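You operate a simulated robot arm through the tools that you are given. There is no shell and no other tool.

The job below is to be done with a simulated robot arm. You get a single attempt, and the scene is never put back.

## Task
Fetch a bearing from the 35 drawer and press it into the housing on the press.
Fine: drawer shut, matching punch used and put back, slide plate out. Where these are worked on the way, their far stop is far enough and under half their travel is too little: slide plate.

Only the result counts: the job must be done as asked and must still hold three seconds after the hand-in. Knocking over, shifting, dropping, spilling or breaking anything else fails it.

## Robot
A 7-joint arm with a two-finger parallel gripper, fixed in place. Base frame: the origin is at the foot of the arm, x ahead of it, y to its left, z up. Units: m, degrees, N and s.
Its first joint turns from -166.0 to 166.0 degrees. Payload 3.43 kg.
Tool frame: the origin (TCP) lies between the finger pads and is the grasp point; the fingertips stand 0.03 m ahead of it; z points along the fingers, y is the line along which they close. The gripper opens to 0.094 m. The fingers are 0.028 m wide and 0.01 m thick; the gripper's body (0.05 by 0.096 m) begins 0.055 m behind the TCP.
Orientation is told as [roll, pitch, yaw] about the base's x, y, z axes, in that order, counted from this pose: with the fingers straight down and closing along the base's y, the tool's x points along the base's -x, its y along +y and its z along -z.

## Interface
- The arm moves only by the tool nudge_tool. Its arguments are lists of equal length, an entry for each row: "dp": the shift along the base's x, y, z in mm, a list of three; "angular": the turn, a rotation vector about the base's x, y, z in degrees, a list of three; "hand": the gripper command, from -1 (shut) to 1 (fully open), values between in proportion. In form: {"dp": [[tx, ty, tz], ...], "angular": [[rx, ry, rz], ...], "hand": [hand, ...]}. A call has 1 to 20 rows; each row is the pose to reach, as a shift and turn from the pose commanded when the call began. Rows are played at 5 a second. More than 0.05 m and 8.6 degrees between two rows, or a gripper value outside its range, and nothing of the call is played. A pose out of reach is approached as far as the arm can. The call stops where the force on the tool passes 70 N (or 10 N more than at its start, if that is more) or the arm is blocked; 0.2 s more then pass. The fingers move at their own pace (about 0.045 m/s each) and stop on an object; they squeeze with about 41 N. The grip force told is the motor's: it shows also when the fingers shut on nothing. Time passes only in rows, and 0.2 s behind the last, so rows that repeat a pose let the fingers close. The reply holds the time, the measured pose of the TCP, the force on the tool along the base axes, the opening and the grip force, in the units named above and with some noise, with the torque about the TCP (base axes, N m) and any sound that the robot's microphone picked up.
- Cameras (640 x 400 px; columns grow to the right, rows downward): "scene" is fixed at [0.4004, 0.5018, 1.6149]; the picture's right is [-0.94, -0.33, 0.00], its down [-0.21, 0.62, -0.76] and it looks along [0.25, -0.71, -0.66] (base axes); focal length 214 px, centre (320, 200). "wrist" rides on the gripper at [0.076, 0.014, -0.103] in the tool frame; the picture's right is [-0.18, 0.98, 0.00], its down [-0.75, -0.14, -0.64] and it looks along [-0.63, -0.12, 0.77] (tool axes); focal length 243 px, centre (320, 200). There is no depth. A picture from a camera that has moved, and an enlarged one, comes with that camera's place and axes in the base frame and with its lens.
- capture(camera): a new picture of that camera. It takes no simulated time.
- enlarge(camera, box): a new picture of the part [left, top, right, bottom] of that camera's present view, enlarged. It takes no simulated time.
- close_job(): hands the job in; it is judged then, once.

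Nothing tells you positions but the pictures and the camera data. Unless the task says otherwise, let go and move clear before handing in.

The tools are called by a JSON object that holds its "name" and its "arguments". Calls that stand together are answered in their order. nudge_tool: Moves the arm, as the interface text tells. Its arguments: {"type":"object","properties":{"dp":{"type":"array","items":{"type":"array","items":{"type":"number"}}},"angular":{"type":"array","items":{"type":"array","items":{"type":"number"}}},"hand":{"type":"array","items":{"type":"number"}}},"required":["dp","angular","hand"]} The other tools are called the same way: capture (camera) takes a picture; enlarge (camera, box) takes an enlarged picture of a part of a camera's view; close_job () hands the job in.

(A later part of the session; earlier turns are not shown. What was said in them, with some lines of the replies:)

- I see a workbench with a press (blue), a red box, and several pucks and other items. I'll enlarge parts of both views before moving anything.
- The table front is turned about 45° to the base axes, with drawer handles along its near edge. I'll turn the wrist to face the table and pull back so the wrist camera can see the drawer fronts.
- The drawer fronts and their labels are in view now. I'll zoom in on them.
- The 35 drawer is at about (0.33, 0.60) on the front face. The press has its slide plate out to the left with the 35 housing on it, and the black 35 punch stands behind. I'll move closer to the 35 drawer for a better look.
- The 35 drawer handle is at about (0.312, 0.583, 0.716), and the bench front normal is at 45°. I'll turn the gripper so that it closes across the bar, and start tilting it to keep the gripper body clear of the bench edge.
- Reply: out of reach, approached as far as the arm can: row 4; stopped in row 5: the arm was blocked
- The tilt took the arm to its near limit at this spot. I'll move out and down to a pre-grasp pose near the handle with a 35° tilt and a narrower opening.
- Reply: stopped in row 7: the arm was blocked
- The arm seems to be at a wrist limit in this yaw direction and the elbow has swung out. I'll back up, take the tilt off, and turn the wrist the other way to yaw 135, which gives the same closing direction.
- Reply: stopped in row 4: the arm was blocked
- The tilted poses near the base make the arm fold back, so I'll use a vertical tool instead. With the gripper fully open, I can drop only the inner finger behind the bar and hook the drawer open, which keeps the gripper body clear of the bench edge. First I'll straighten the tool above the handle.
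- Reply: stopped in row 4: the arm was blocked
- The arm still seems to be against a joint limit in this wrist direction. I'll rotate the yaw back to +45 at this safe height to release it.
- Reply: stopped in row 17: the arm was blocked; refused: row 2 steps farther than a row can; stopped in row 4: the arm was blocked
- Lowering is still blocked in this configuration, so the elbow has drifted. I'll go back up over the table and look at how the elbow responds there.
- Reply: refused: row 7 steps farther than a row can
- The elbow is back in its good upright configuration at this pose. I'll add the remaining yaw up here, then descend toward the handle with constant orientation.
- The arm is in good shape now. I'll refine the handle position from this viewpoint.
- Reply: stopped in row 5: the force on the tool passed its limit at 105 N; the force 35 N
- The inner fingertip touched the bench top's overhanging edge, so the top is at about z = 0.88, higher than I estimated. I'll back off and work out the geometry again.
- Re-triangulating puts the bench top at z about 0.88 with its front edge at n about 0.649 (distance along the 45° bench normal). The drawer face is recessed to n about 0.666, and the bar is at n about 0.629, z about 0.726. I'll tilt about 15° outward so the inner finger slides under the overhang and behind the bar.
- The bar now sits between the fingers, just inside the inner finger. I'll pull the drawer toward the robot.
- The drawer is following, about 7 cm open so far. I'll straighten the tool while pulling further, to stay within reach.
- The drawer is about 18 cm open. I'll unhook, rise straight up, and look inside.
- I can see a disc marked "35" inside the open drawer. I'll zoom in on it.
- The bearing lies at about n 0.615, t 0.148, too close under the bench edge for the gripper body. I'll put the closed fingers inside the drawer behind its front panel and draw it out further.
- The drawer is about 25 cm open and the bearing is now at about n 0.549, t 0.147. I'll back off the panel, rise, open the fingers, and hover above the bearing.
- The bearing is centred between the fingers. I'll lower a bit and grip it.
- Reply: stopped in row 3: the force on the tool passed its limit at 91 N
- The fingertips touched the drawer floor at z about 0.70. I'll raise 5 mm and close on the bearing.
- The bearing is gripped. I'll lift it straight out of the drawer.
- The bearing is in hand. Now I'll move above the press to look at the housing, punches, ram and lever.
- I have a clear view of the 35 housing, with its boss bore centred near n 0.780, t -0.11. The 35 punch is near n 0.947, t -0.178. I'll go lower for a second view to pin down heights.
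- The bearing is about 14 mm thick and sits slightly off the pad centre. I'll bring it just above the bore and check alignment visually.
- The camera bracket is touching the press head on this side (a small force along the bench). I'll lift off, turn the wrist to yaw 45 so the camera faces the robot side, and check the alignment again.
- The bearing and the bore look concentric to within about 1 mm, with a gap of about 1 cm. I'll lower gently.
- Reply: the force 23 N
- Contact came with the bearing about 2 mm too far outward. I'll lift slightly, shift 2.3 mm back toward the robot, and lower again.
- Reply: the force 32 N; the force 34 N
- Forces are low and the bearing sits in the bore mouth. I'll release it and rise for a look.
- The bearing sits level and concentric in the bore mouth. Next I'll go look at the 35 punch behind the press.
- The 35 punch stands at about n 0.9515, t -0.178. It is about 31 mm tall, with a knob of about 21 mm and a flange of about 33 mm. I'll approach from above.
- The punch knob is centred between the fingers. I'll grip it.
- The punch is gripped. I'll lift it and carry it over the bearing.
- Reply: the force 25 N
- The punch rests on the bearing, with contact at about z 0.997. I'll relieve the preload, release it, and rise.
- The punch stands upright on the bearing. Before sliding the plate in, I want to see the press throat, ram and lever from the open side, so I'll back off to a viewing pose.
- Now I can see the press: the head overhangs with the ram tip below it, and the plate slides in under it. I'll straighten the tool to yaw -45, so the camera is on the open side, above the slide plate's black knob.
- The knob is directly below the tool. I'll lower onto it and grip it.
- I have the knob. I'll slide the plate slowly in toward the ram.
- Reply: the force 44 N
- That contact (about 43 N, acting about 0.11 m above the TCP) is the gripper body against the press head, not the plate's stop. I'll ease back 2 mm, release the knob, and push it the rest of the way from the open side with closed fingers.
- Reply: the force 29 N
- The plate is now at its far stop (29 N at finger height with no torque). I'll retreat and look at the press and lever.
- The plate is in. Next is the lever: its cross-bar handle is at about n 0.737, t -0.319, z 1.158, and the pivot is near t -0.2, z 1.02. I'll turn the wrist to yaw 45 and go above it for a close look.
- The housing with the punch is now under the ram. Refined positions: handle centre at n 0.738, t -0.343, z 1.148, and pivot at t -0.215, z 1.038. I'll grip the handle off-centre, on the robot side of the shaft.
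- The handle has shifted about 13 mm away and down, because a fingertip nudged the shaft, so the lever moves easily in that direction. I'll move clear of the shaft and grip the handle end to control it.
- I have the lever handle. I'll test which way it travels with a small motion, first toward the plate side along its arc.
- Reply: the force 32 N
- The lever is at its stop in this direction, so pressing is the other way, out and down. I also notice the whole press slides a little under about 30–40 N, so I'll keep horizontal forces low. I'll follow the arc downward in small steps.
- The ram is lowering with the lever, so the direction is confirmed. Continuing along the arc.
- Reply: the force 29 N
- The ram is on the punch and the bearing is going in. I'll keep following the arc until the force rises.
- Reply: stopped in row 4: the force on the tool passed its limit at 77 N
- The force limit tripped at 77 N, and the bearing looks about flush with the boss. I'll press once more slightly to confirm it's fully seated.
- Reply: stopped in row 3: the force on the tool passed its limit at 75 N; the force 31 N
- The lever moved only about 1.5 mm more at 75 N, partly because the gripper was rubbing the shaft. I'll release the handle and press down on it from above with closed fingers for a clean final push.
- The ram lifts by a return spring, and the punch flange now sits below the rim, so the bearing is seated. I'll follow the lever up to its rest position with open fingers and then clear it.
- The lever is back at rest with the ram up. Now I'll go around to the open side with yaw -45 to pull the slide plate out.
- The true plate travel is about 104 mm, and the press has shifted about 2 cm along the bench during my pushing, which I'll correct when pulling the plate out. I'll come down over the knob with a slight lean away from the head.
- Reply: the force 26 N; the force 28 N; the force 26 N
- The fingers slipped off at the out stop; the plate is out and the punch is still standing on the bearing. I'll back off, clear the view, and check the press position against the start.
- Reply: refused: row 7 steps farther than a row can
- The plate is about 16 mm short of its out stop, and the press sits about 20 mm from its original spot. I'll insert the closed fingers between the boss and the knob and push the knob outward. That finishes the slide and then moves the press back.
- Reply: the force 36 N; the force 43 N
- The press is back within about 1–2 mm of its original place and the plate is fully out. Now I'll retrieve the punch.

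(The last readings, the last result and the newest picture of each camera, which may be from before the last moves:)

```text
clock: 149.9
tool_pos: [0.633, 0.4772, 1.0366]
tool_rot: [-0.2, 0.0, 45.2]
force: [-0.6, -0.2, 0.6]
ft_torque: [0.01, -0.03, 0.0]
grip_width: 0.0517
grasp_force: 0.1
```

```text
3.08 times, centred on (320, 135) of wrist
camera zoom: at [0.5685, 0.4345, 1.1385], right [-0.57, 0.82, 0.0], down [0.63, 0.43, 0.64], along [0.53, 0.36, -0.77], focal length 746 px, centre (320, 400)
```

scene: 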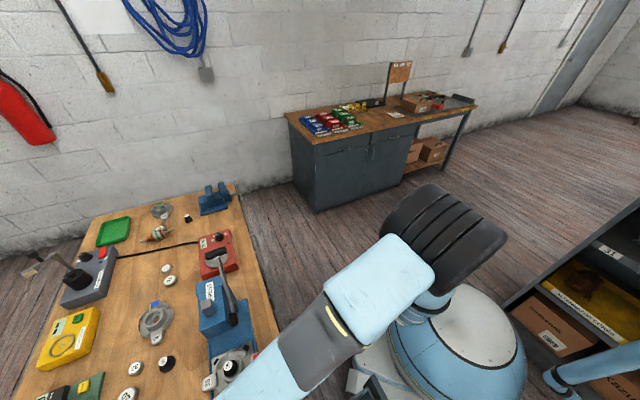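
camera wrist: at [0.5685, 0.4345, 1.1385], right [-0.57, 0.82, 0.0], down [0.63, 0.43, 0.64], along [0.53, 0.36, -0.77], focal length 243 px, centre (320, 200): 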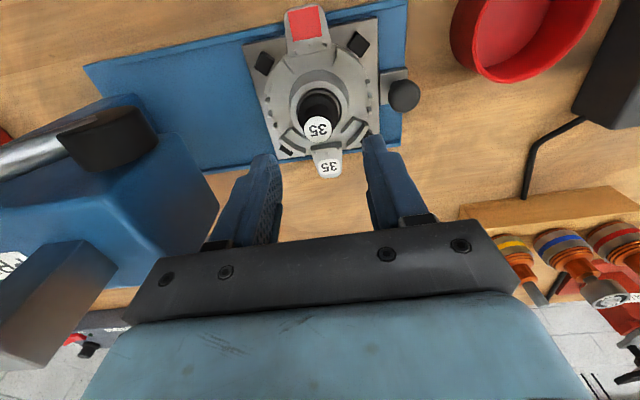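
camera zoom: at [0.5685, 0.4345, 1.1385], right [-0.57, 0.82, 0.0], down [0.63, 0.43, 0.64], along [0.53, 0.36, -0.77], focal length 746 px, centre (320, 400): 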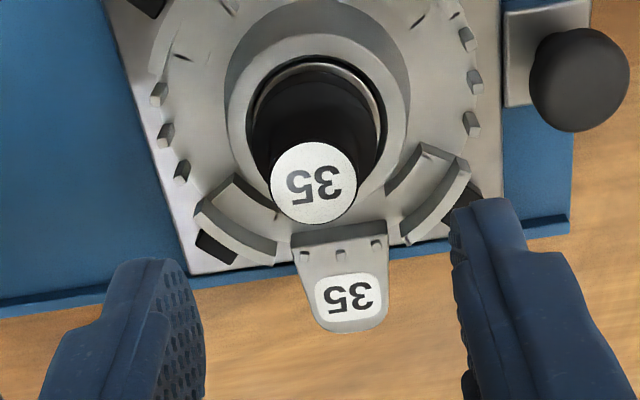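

{"name": "nudge_tool", "arguments": {"dp": [[1.3, -1.3, -25], [1.3, -1.3, -48], [1.3, -1.3, -58], [1.3, -1.3, -58], [1.3, -1.3, -58], [1.3, -1.3, -58], [1.3, -1.3, -58]], "angular": [[0, 0, 0], [0, 0, 0], [0, 0, 0], [0, 0, 0], [0, 0, 0], [0, 0, 0], [0, 0, 0]], "hand": [0.1, 0.1, 0.1, -1, -1, -1, -1]}}

{"name": "enlarge", "arguments": {"camera": "wrist", "box": [240, 90, 400, 220]}}

```text
clock: 151.5
tool_pos: [0.6319, 0.4751, 0.9781]
tool_rot: [-0.2, 0.0, 45.0]
force: [-0.2, -0.4, 0.7]
ft_torque: [0.03, -0.02, -0.01]
grip_width: 0.0206
grasp_force: 41.2
```

```text
3.08 times, centred on (320, 155) of wrist
camera zoom: at [0.5685, 0.4322, 1.0811], right [-0.57, 0.82, 0.0], down [0.63, 0.44, 0.64], along [0.53, 0.36, -0.77], focal length 746 px, centre (320, 338)
```

zoom: 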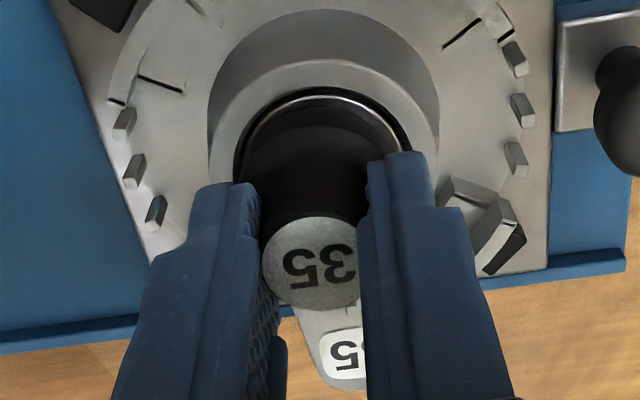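

The punch is gripped. I'll lift it straight up and check the bearing.

{"name": "nudge_tool", "arguments": {"dp": [[0, 0, 10], [0, 0, 30], [0, 0, 60], [-10, 10, 100], [-20, 20, 140], [-20, 20, 165]], "angular": [[0, 0, 0], [0, 0, 0], [0, 0, 0], [0, 0, 0], [0, 0, 0], [0, 0, 0]], "hand": [-1, -1, -1, -1, -1, -1]}}

{"name": "capture", "arguments": {"camera": "wrist"}}

{"name": "enlarge", "arguments": {"camera": "wrist", "box": [240, 10, 400, 140]}}

```text
clock: 152.9
tool_pos: [0.6126, 0.4946, 1.1434]
tool_rot: [-0.1, 0.1, 45.1]
force: [0.6, -0.1, -1.5]
ft_torque: [0.0, 0.03, 0.02]
grip_width: 0.0205
grasp_force: 40.7
```

```text
taken
camera wrist: at [0.5487, 0.4516, 1.2457], right [-0.57, 0.82, 0.0], down [0.63, 0.44, 0.64], along [0.53, 0.36, -0.77], focal length 243 px, centre (320, 200)
```

wrist: 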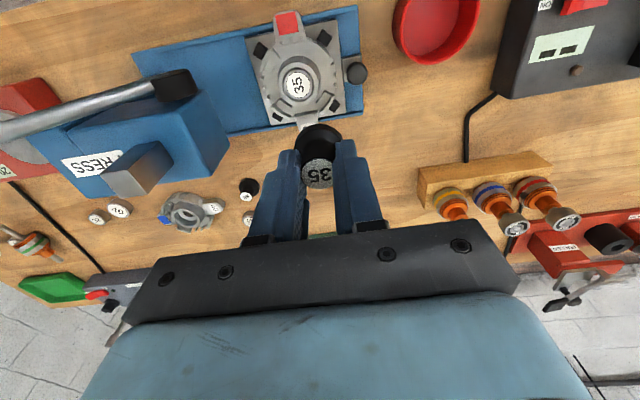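

```text
3.08 times, centred on (320, 75) of wrist
camera zoom: at [0.5487, 0.4516, 1.2457], right [-0.57, 0.82, 0.0], down [0.63, 0.44, 0.64], along [0.53, 0.36, -0.77], focal length 746 px, centre (320, 585)
```

zoom: 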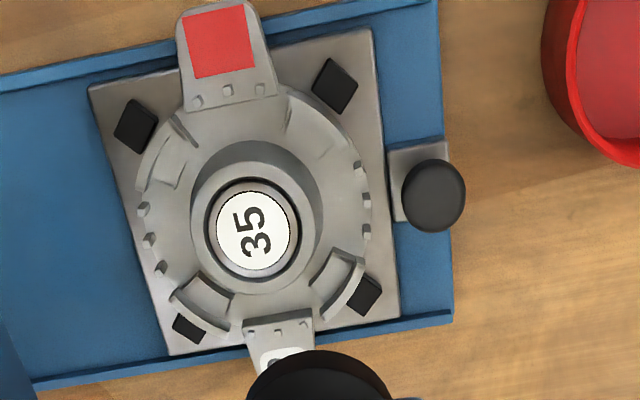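

{"name": "enlarge", "arguments": {"camera": "wrist", "box": [260, 50, 340, 115]}}

```text
6.15 times, centred on (300, 82) of wrist
camera zoom: at [0.5487, 0.4516, 1.2457], right [-0.57, 0.82, 0.0], down [0.63, 0.44, 0.64], along [0.53, 0.36, -0.77], focal length 1493 px, centre (443, 923)
```

zoom: 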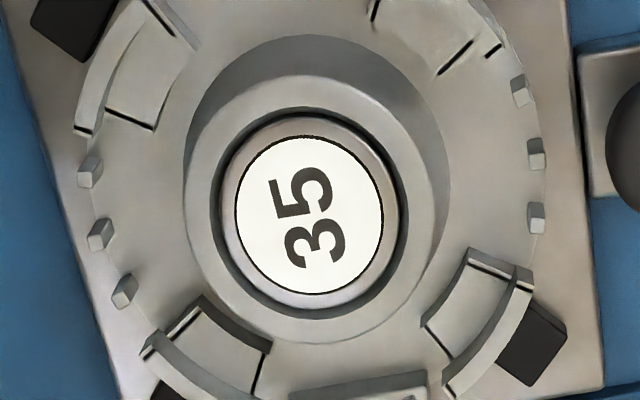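

The bearing is flush and concentric in the boss, so it's pressed in. Now I'll return the punch to its original spot.

{"name": "nudge_tool", "arguments": {"dp": [[40, 10, 0], [80, 21, 0], [120, 32, 0], [160, 43, 0], [187, 50, 0], [187, 50, -40], [187, 50, -80], [187, 50, -120], [187, 50, -155]], "angular": [[0, 0, 0], [0, 0, 0], [0, 0, 0], [0, 0, 0], [0, 0, 0], [0, 0, 0], [0, 0, 0], [0, 0, 0], [0, 0, 0]], "hand": [-1, -1, -1, -1, -1, -1, -1, -1, -1]}}

{"name": "capture", "arguments": {"camera": "wrist"}}

{"name": "capture", "arguments": {"camera": "scene"}}

```text
clock: 154.9
tool_pos: [0.7981, 0.5463, 0.9907]
tool_rot: [-0.1, 0.0, 45.1]
force: [0.9, 0.0, -0.1]
ft_torque: [-0.02, -0.02, 0.01]
grip_width: 0.0205
grasp_force: 40.5
```

```text
taken
camera wrist: at [0.7341, 0.5035, 1.0921], right [-0.57, 0.82, 0.0], down [0.63, 0.44, 0.64], along [0.53, 0.36, -0.77], focal length 243 px, centre (320, 200)
```

wrist: 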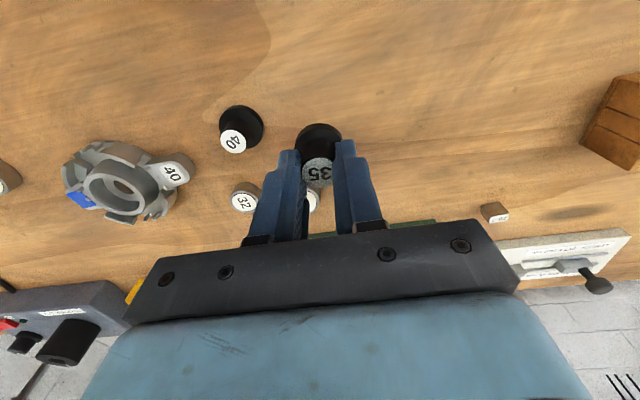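

```text
taken
```

scene: 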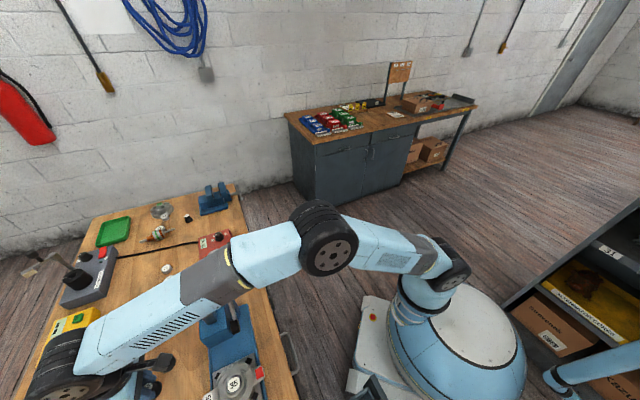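

{"name": "nudge_tool", "arguments": {"dp": [[1.2, -1.2, -30], [1.2, -1.2, -50], [1.2, -1.2, -60], [1.2, -1.2, -63], [1.2, -1.2, -65]], "angular": [[0, 0, 0], [0, 0, 0], [0, 0, 0], [0, 0, 0], [0, 0, 0]], "hand": [-1, -1, -1, -1, -1]}}

```text
clock: 156.1
tool_pos: [0.7999, 0.5434, 0.9261]
tool_rot: [-0.1, 0.1, 45.1]
force: [-0.4, 0.2, 3.9]
ft_torque: [-0.01, 0.04, 0.02]
grip_width: 0.0205
grasp_force: 41.3
```

{"name": "nudge_tool", "arguments": {"dp": [[0, 0, -0.5], [0, 0, -0.5], [0, 0, -0.5], [0, 0, -0.5], [0, 0, 15], [0, 0, 45], [-10, -10, 85], [-25, -25, 125], [-40, -45, 160], [-50, -60, 200]], "angular": [[0, 0, 0], [0, 0, 0], [0, 0, 0], [0, 0, 0], [0, 0, 0], [0, 0, 0], [0, 0, 0], [0, 0, 0], [0, 0, 0], [0, 0, 0]], "hand": [-1, 0, 0.1, 0.1, 0.1, 0.1, 0.1, 0.1, 0.1, 0.1]}}

{"name": "capture", "arguments": {"camera": "wrist"}}

{"name": "enlarge", "arguments": {"camera": "wrist", "box": [250, 90, 370, 190]}}

```text
clock: 158.3
tool_pos: [0.7518, 0.4828, 1.1231]
tool_rot: [-0.3, 0.1, 45.0]
force: [0.1, 0.6, -0.6]
ft_torque: [-0.02, 0.01, -0.05]
grip_width: 0.0515
grasp_force: 0.0
```

```text
taken
camera wrist: at [0.6873, 0.4403, 1.2251], right [-0.57, 0.82, 0.0], down [0.63, 0.44, 0.64], along [0.53, 0.36, -0.77], focal length 243 px, centre (320, 200)
```

wrist: 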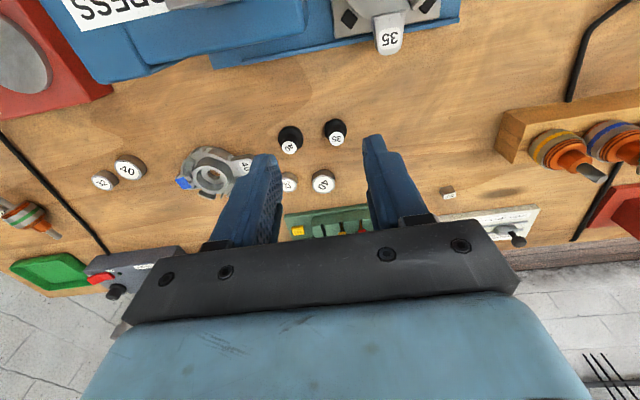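

```text
4.00 times, centred on (310, 140) of wrist
camera zoom: at [0.6873, 0.4403, 1.2251], right [-0.57, 0.82, 0.0], down [0.63, 0.44, 0.64], along [0.53, 0.36, -0.77], focal length 970 px, centre (360, 440)
```

zoom: 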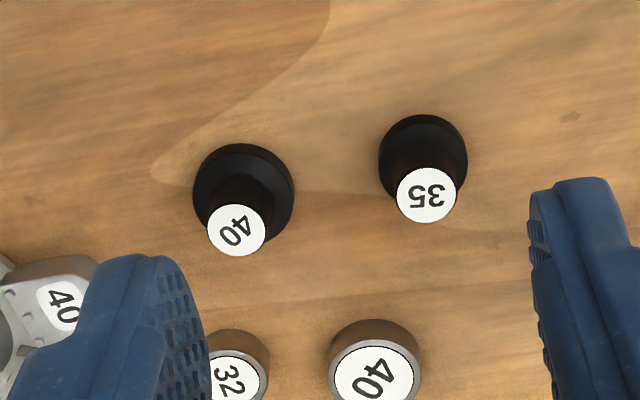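

The punch is back on its spot, upright. The remaining job is to shut the drawer, so I'll travel back over to it.

{"name": "nudge_tool", "arguments": {"dp": [[-20, 0, 40], [-50, 0, 75], [-90, -2, 80], [-133, -5, 80], [-176, -8, 80], [-219, -10, 80], [-262, -12, 80], [-305, -15, 80], [-348, -18, 80], [-391, -20, 70], [-434, -22, 60], [-477, -24, 40], [-520, -26, 20], [-555, -28, 0], [-569, -29, -20]], "angular": [[0, 0, 0], [0, 0, 0], [0, 0, 0], [0, 0, 0], [0, 0, 0], [0, 0, 0], [0, 0, 0], [0, 0, 0], [0, 0, 0], [0, 0, 0], [0, 0, 0], [0, 0, 0], [0, 0, 0], [0, 0, 0], [0, 0, 0]], "hand": [0.1, 0.1, 0.1, 0.1, 0.1, -1, -1, -1, -1, -1, -1, -1, -1, -1, -1]}}

{"name": "capture", "arguments": {"camera": "wrist"}}

{"name": "capture", "arguments": {"camera": "scene"}}

```text
clock: 161.5
tool_pos: [0.1786, 0.4547, 1.1065]
tool_rot: [-0.2, 0.1, 45.0]
force: [0.3, 1.3, -1.3]
ft_torque: [0.01, 0.0, -0.01]
grip_width: 0.0001
grasp_force: 32.9
```

```text
taken
camera wrist: at [0.1158, 0.4122, 1.2079], right [-0.57, 0.82, 0.0], down [0.63, 0.44, 0.64], along [0.53, 0.36, -0.77], focal length 243 px, centre (320, 200)
```

wrist: 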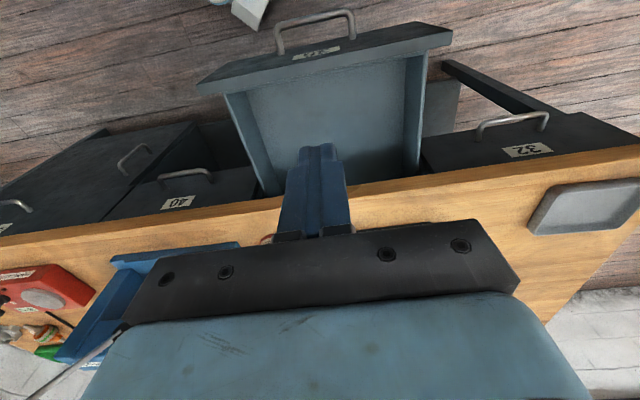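

```text
taken
```

scene: 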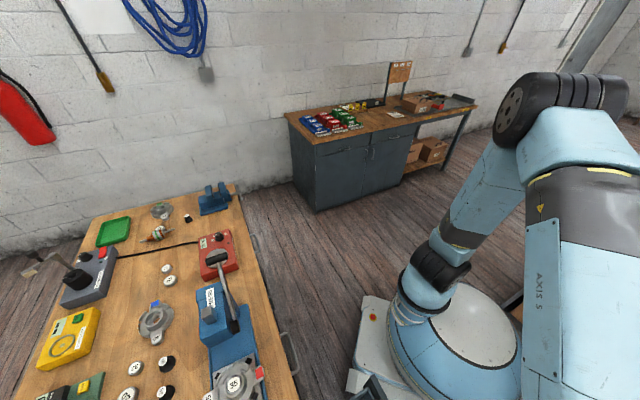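

{"name": "nudge_tool", "arguments": {"dp": [[-16, -17, 0], [-32, -36, -10], [-32, -36, -50], [-32, -36, -92], [-32, -36, -134], [-32, -36, -176], [-32, -36, -218], [-32, -36, -250]], "angular": [[0, 0, 0], [0, 0, 0], [0, 0, 0], [0, 0, 0], [0, 0, 0], [0, 0, 0], [0, 0, 0], [0, 0, 0]], "hand": [-1, -1, -1, -1, -1, -1, -1, -1]}}

{"name": "capture", "arguments": {"camera": "wrist"}}

{"name": "capture", "arguments": {"camera": "scene"}}

```text
clock: 163.3
tool_pos: [0.1492, 0.4174, 0.8541]
tool_rot: [-0.2, -0.1, 45.1]
force: [0.2, -0.4, 0.1]
ft_torque: [0.01, -0.01, 0.01]
grip_width: 0.0001
grasp_force: 32.8
```

```text
taken
camera wrist: at [0.0864, 0.3754, 0.9568], right [-0.57, 0.82, 0.0], down [0.63, 0.44, 0.64], along [0.53, 0.36, -0.77], focal length 243 px, centre (320, 200)
```

wrist: 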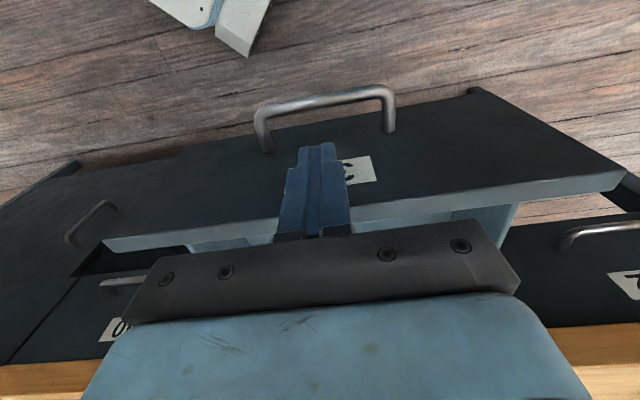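

```text
taken
```

scene: 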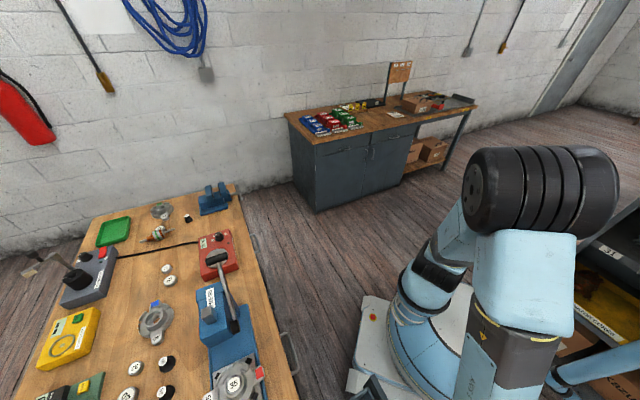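

{"name": "nudge_tool", "arguments": {"dp": [[0, 0, -25], [0, 0, -54], [8, 8, -54], [16, 16, -54], [24, 24, -54], [34, 34, -54], [44, 44, -54], [54, 54, -54], [64, 64, -54], [74, 74, -54], [84, 84, -54], [94, 94, -54], [104, 104, -54]], "angular": [[0, 0, 0], [0, 0, 0], [0, 0, 0], [0, 0, 0], [0, 0, 0], [0, 0, 0], [0, 0, 0], [0, 0, 0], [0, 0, 0], [0, 0, 0], [0, 0, 0], [0, 0, 0], [0, 0, 0]], "hand": [-1, -1, -1, -1, -1, -1, -1, -1, -1, -1, -1, -1, -1]}}

{"name": "capture", "arguments": {"camera": "wrist"}}

```text
clock: 166.1
tool_pos: [0.2533, 0.5222, 0.7997]
tool_rot: [-0.1, 0.0, 45.1]
force: [0.1, 0.6, 0.2]
ft_torque: [0.03, 0.02, 0.02]
grip_width: 0.0
grasp_force: 33.0
```

```text
taken
camera wrist: at [0.189, 0.4795, 0.9014], right [-0.57, 0.82, 0.0], down [0.63, 0.44, 0.64], along [0.53, 0.36, -0.77], focal length 243 px, centre (320, 200)
```

wrist: 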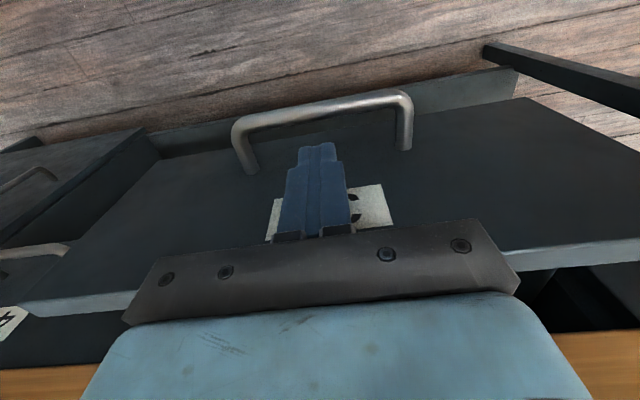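

{"name": "nudge_tool", "arguments": {"dp": [[9, 9, 0], [18, 18, 0], [27, 27, 0], [36, 36, 0], [45, 45, 0]], "angular": [[0, 0, 0], [0, 0, 0], [0, 0, 0], [0, 0, 0], [0, 0, 0]], "hand": [-1, -1, -1, -1, -1]}}

{"name": "capture", "arguments": {"camera": "wrist"}}

```text
clock: 167.4
tool_pos: [0.2912, 0.5622, 0.7986]
tool_rot: [-0.5, 0.8, 45.4]
force: [-16.5, -17.9, 5.2]
ft_torque: [1.59, -1.58, -0.45]
grip_width: 0.0003
grasp_force: 32.7
stopped in row 5: the force on the tool passed its limit at 79 N (the readings are from after the stop); the commanded pose is now the measured one
```

```text
taken
camera wrist: at [0.2273, 0.5203, 0.902], right [-0.57, 0.82, -0.01], down [0.63, 0.45, 0.63], along [0.53, 0.35, -0.77], focal length 243 px, centre (320, 200)
```

wrist: 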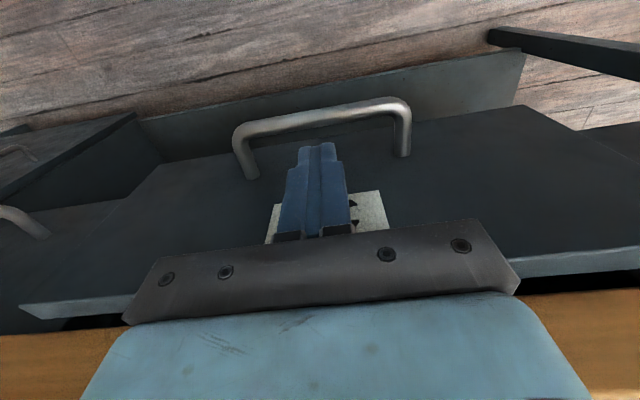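

The gripper's upper part reached the bench edge, leaving the drawer about 5 cm open. I'll back off, tilt the fingers outward as I did for opening, and push on the handle bar for the last part.

{"name": "nudge_tool", "arguments": {"dp": [[-15, -15, 0], [-30, -30, 0], [-50, -50, 0], [-50, -50, -30], [-50, -50, -63]], "angular": [[0.5, -0.2, -0.4], [3, -2.5, -0.4], [6, -5.5, -0.4], [9, -8.5, -0.4], [11.5, -10.8, -0.4]], "hand": [-1, -1, -1, -1, -1]}}

{"name": "capture", "arguments": {"camera": "wrist"}}

```text
clock: 168.6
tool_pos: [0.2431, 0.5142, 0.7358]
tool_rot: [0.0, -15.2, 44.6]
force: [0.3, 0.8, -1.1]
ft_torque: [0.0, 0.04, 0.0]
grip_width: 0.0
grasp_force: 32.8
```

```text
taken
camera wrist: at [0.1616, 0.4539, 0.8141], right [-0.57, 0.82, 0.05], down [0.5, 0.29, 0.82], along [0.66, 0.49, -0.57], focal length 243 px, centre (320, 200)
```

wrist: 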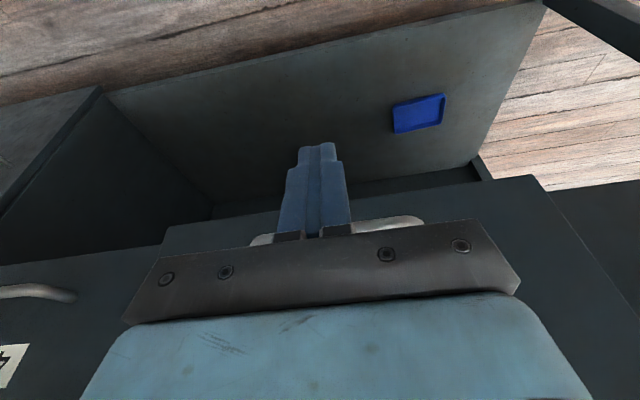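

{"name": "nudge_tool", "arguments": {"dp": [[10, 10, 0], [20, 20, 0], [30, 30, 0], [38, 38, 0], [44, 44, 0], [49, 49, 0], [52, 52, 0]], "angular": [[0, 0, 0], [0, 0, 0], [0, 0, 0], [0, 0, 0], [0, 0, 0], [0, 0, 0], [0, 0, 0]], "hand": [-1, -1, -1, -1, -1, -1, -1]}}

{"name": "capture", "arguments": {"camera": "wrist"}}

```text
clock: 170.2
tool_pos: [0.2924, 0.5622, 0.7347]
tool_rot: [-0.2, -14.8, 44.9]
force: [-27.9, -26.4, 0.6]
ft_torque: [0.16, 0.15, 0.16]
grip_width: 0.0
grasp_force: 32.8
```

```text
taken
camera wrist: at [0.2109, 0.5034, 0.8141], right [-0.57, 0.82, 0.05], down [0.5, 0.3, 0.81], along [0.66, 0.48, -0.58], focal length 243 px, centre (320, 200)
```

wrist: 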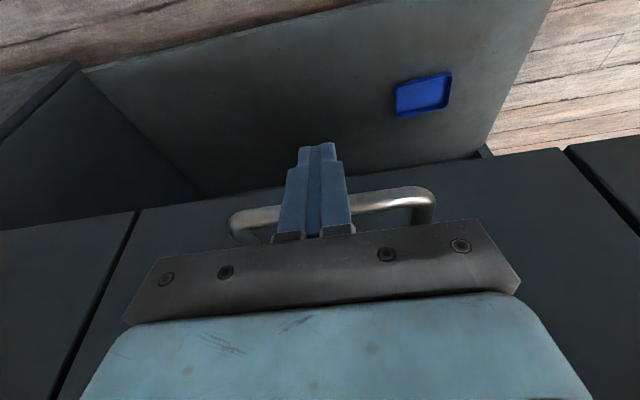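

{"name": "nudge_tool", "arguments": {"dp": [[1, 1, 0], [2, 2, 0], [2, 2, 0], [-10, -10, 0], [-30, -30, 0], [-50, -50, 10], [-60, -60, 45], [-70, -70, 85], [-75, -75, 125], [-75, -75, 165], [-75, -75, 205], [-75, -75, 245]], "angular": [[0, 0, 0], [0, 0, 0], [0, 0, 0], [0, 0, 0], [0, 0, 0], [0, 0, 0], [-2, 2, 0], [-4, 4, 0], [-6, 6, 0], [-8, 8, 0], [-10, 10, 0], [-10.5, 10.5, 0]], "hand": [-1, -1, -1, -1, -1, -1, -1, -1, -1, -1, -1, -1]}}

{"name": "capture", "arguments": {"camera": "wrist"}}

{"name": "capture", "arguments": {"camera": "scene"}}

```text
clock: 170.8
tool_pos: [0.2916, 0.5638, 0.7351]
tool_rot: [-0.2, -14.4, 45.1]
force: [-8.9, -6.1, 3.6]
ft_torque: [0.1, -0.03, 0.17]
grip_width: 0.0001
grasp_force: 32.9
stopped in row 2: the force on the tool passed its limit at 72 N (the readings are from after the stop); the commanded pose is now the measured one
```

```text
taken
camera wrist: at [0.2112, 0.5037, 0.814], right [-0.57, 0.82, 0.04], down [0.5, 0.3, 0.81], along [0.65, 0.48, -0.58], focal length 243 px, centre (320, 200)
```

wrist: 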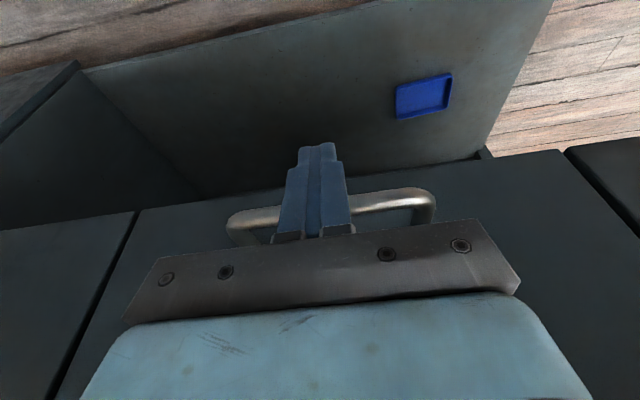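

```text
taken
```

scene: 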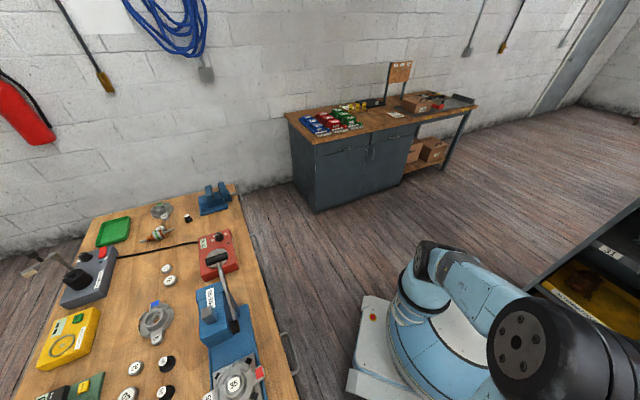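

The drawer is firmly shut (72 N with no movement). I'll back away and rise clear.

{"name": "nudge_tool", "arguments": {"dp": [[-10, -10, 0], [-30, -30, 0], [-50, -50, 10], [-60, -60, 45], [-68, -68, 85], [-70, -70, 125], [-70, -70, 165], [-70, -70, 205], [-70, -70, 245], [-70, -70, 285]], "angular": [[0, 0, 0], [0, 0, 0], [0, 0, 0], [2, -2, 0], [-2, 2, 0], [-4, 4, 0], [-6, 6, 0], [-8, 8, 0], [-10, 10, 0], [-10.2, 10.2, 0]], "hand": [-1, -1, -1, -1, -1, -1, -1, -1, -1, -1]}}

{"name": "capture", "arguments": {"camera": "wrist"}}

{"name": "capture", "arguments": {"camera": "scene"}}

```text
clock: 173.0
tool_pos: [0.2246, 0.4921, 1.0178]
tool_rot: [-0.2, -0.1, 45.0]
force: [-0.1, 0.2, -0.1]
ft_torque: [0.0, 0.0, 0.02]
grip_width: 0.0002
grasp_force: 32.8
```

```text
taken
camera wrist: at [0.1605, 0.4508, 1.1212], right [-0.56, 0.83, 0.0], down [0.63, 0.43, 0.64], along [0.53, 0.36, -0.77], focal length 243 px, centre (320, 200)
```

wrist: 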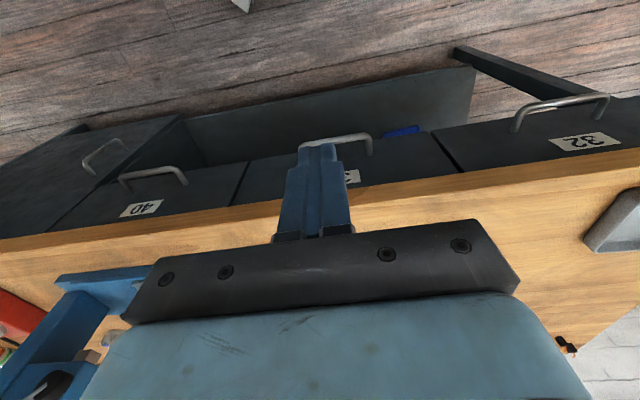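

```text
taken
```

scene: 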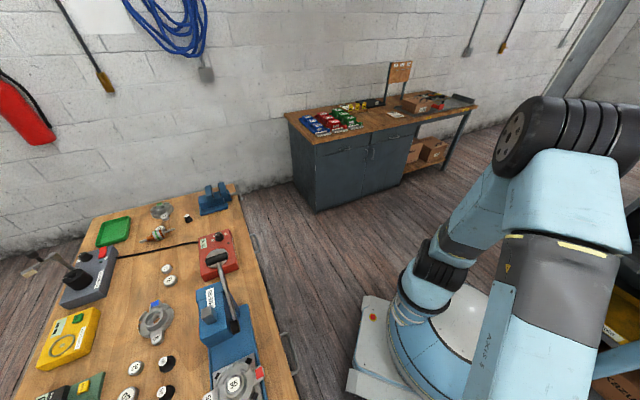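

The drawer is flush with its neighbours. One last look at the press and the table before handing in.

{"name": "enlarge", "arguments": {"camera": "scene", "box": [160, 270, 320, 400]}}

{"name": "enlarge", "arguments": {"camera": "scene", "box": [20, 180, 320, 400]}}

{"name": "enlarge", "arguments": {"camera": "scene", "box": [205, 350, 275, 400]}}

```text
3.08 times, centred on (240, 335) of scene
camera zoom: at [0.4004, 0.5018, 1.6149], right [-0.94, -0.33, 0.0], down [-0.21, 0.62, -0.76], along [0.25, -0.71, -0.66], focal length 660 px, centre (566, -215)
```

zoom: 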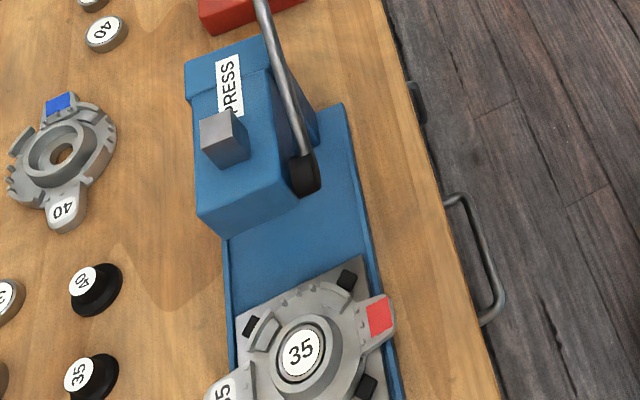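

```text
1.82 times, centred on (170, 290) of scene
camera zoom: at [0.4004, 0.5018, 1.6149], right [-0.94, -0.33, 0.0], down [-0.21, 0.62, -0.76], along [0.25, -0.71, -0.66], focal length 390 px, centre (593, 36)
```

zoom: 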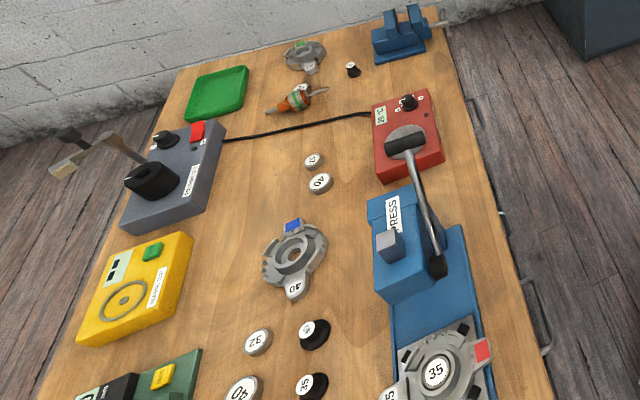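

```text
8.00 times, centred on (240, 375) of scene
camera zoom: at [0.4004, 0.5018, 1.6149], right [-0.94, -0.33, 0.0], down [-0.21, 0.62, -0.76], along [0.25, -0.71, -0.66], focal length 1716 px, centre (960, -1200)
```

zoom: 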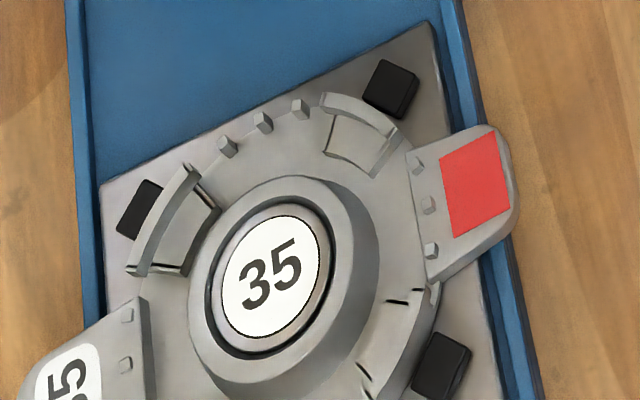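

The press matches its starting picture to within a couple of pixels. The bearing is flush in the 35 housing and the plate is out. The 35 punch is back in its place, the drawer is shut, and the arm is clear. I'm handing in.

{"name": "close_job", "arguments": {}}

```text
The job is handed in.
```

The job is handed in. I took the bearing from the 35 drawer and pressed it into the 35 housing, where it now sits flush and centred.

- **Drawer:** shut. At the end it held against about 72 N without moving and sits flush with its neighbours.
- **Punch:** I used the 35 punch, then stood it back on its original spot.
- **Slide plate:** it went all the way in for pressing and is now fully out again.
- **Press:** the whole press slid about 2 cm along the bench while I was pushing the plate in. I pushed it back, and in the last picture it matches its starting position to within a couple of pixels (about 1–2 mm).
- **Bumps on the way:** a fingertip hit the bench edge at about 105 N and later the drawer floor at about 91 N. Neither left any damage or movement I could see.
- **Other items:** nothing else on the bench in view appears to have moved.

I judged the seating from the pictures and from the lever stopping at about 75 N; I had no way to measure the depth directly.
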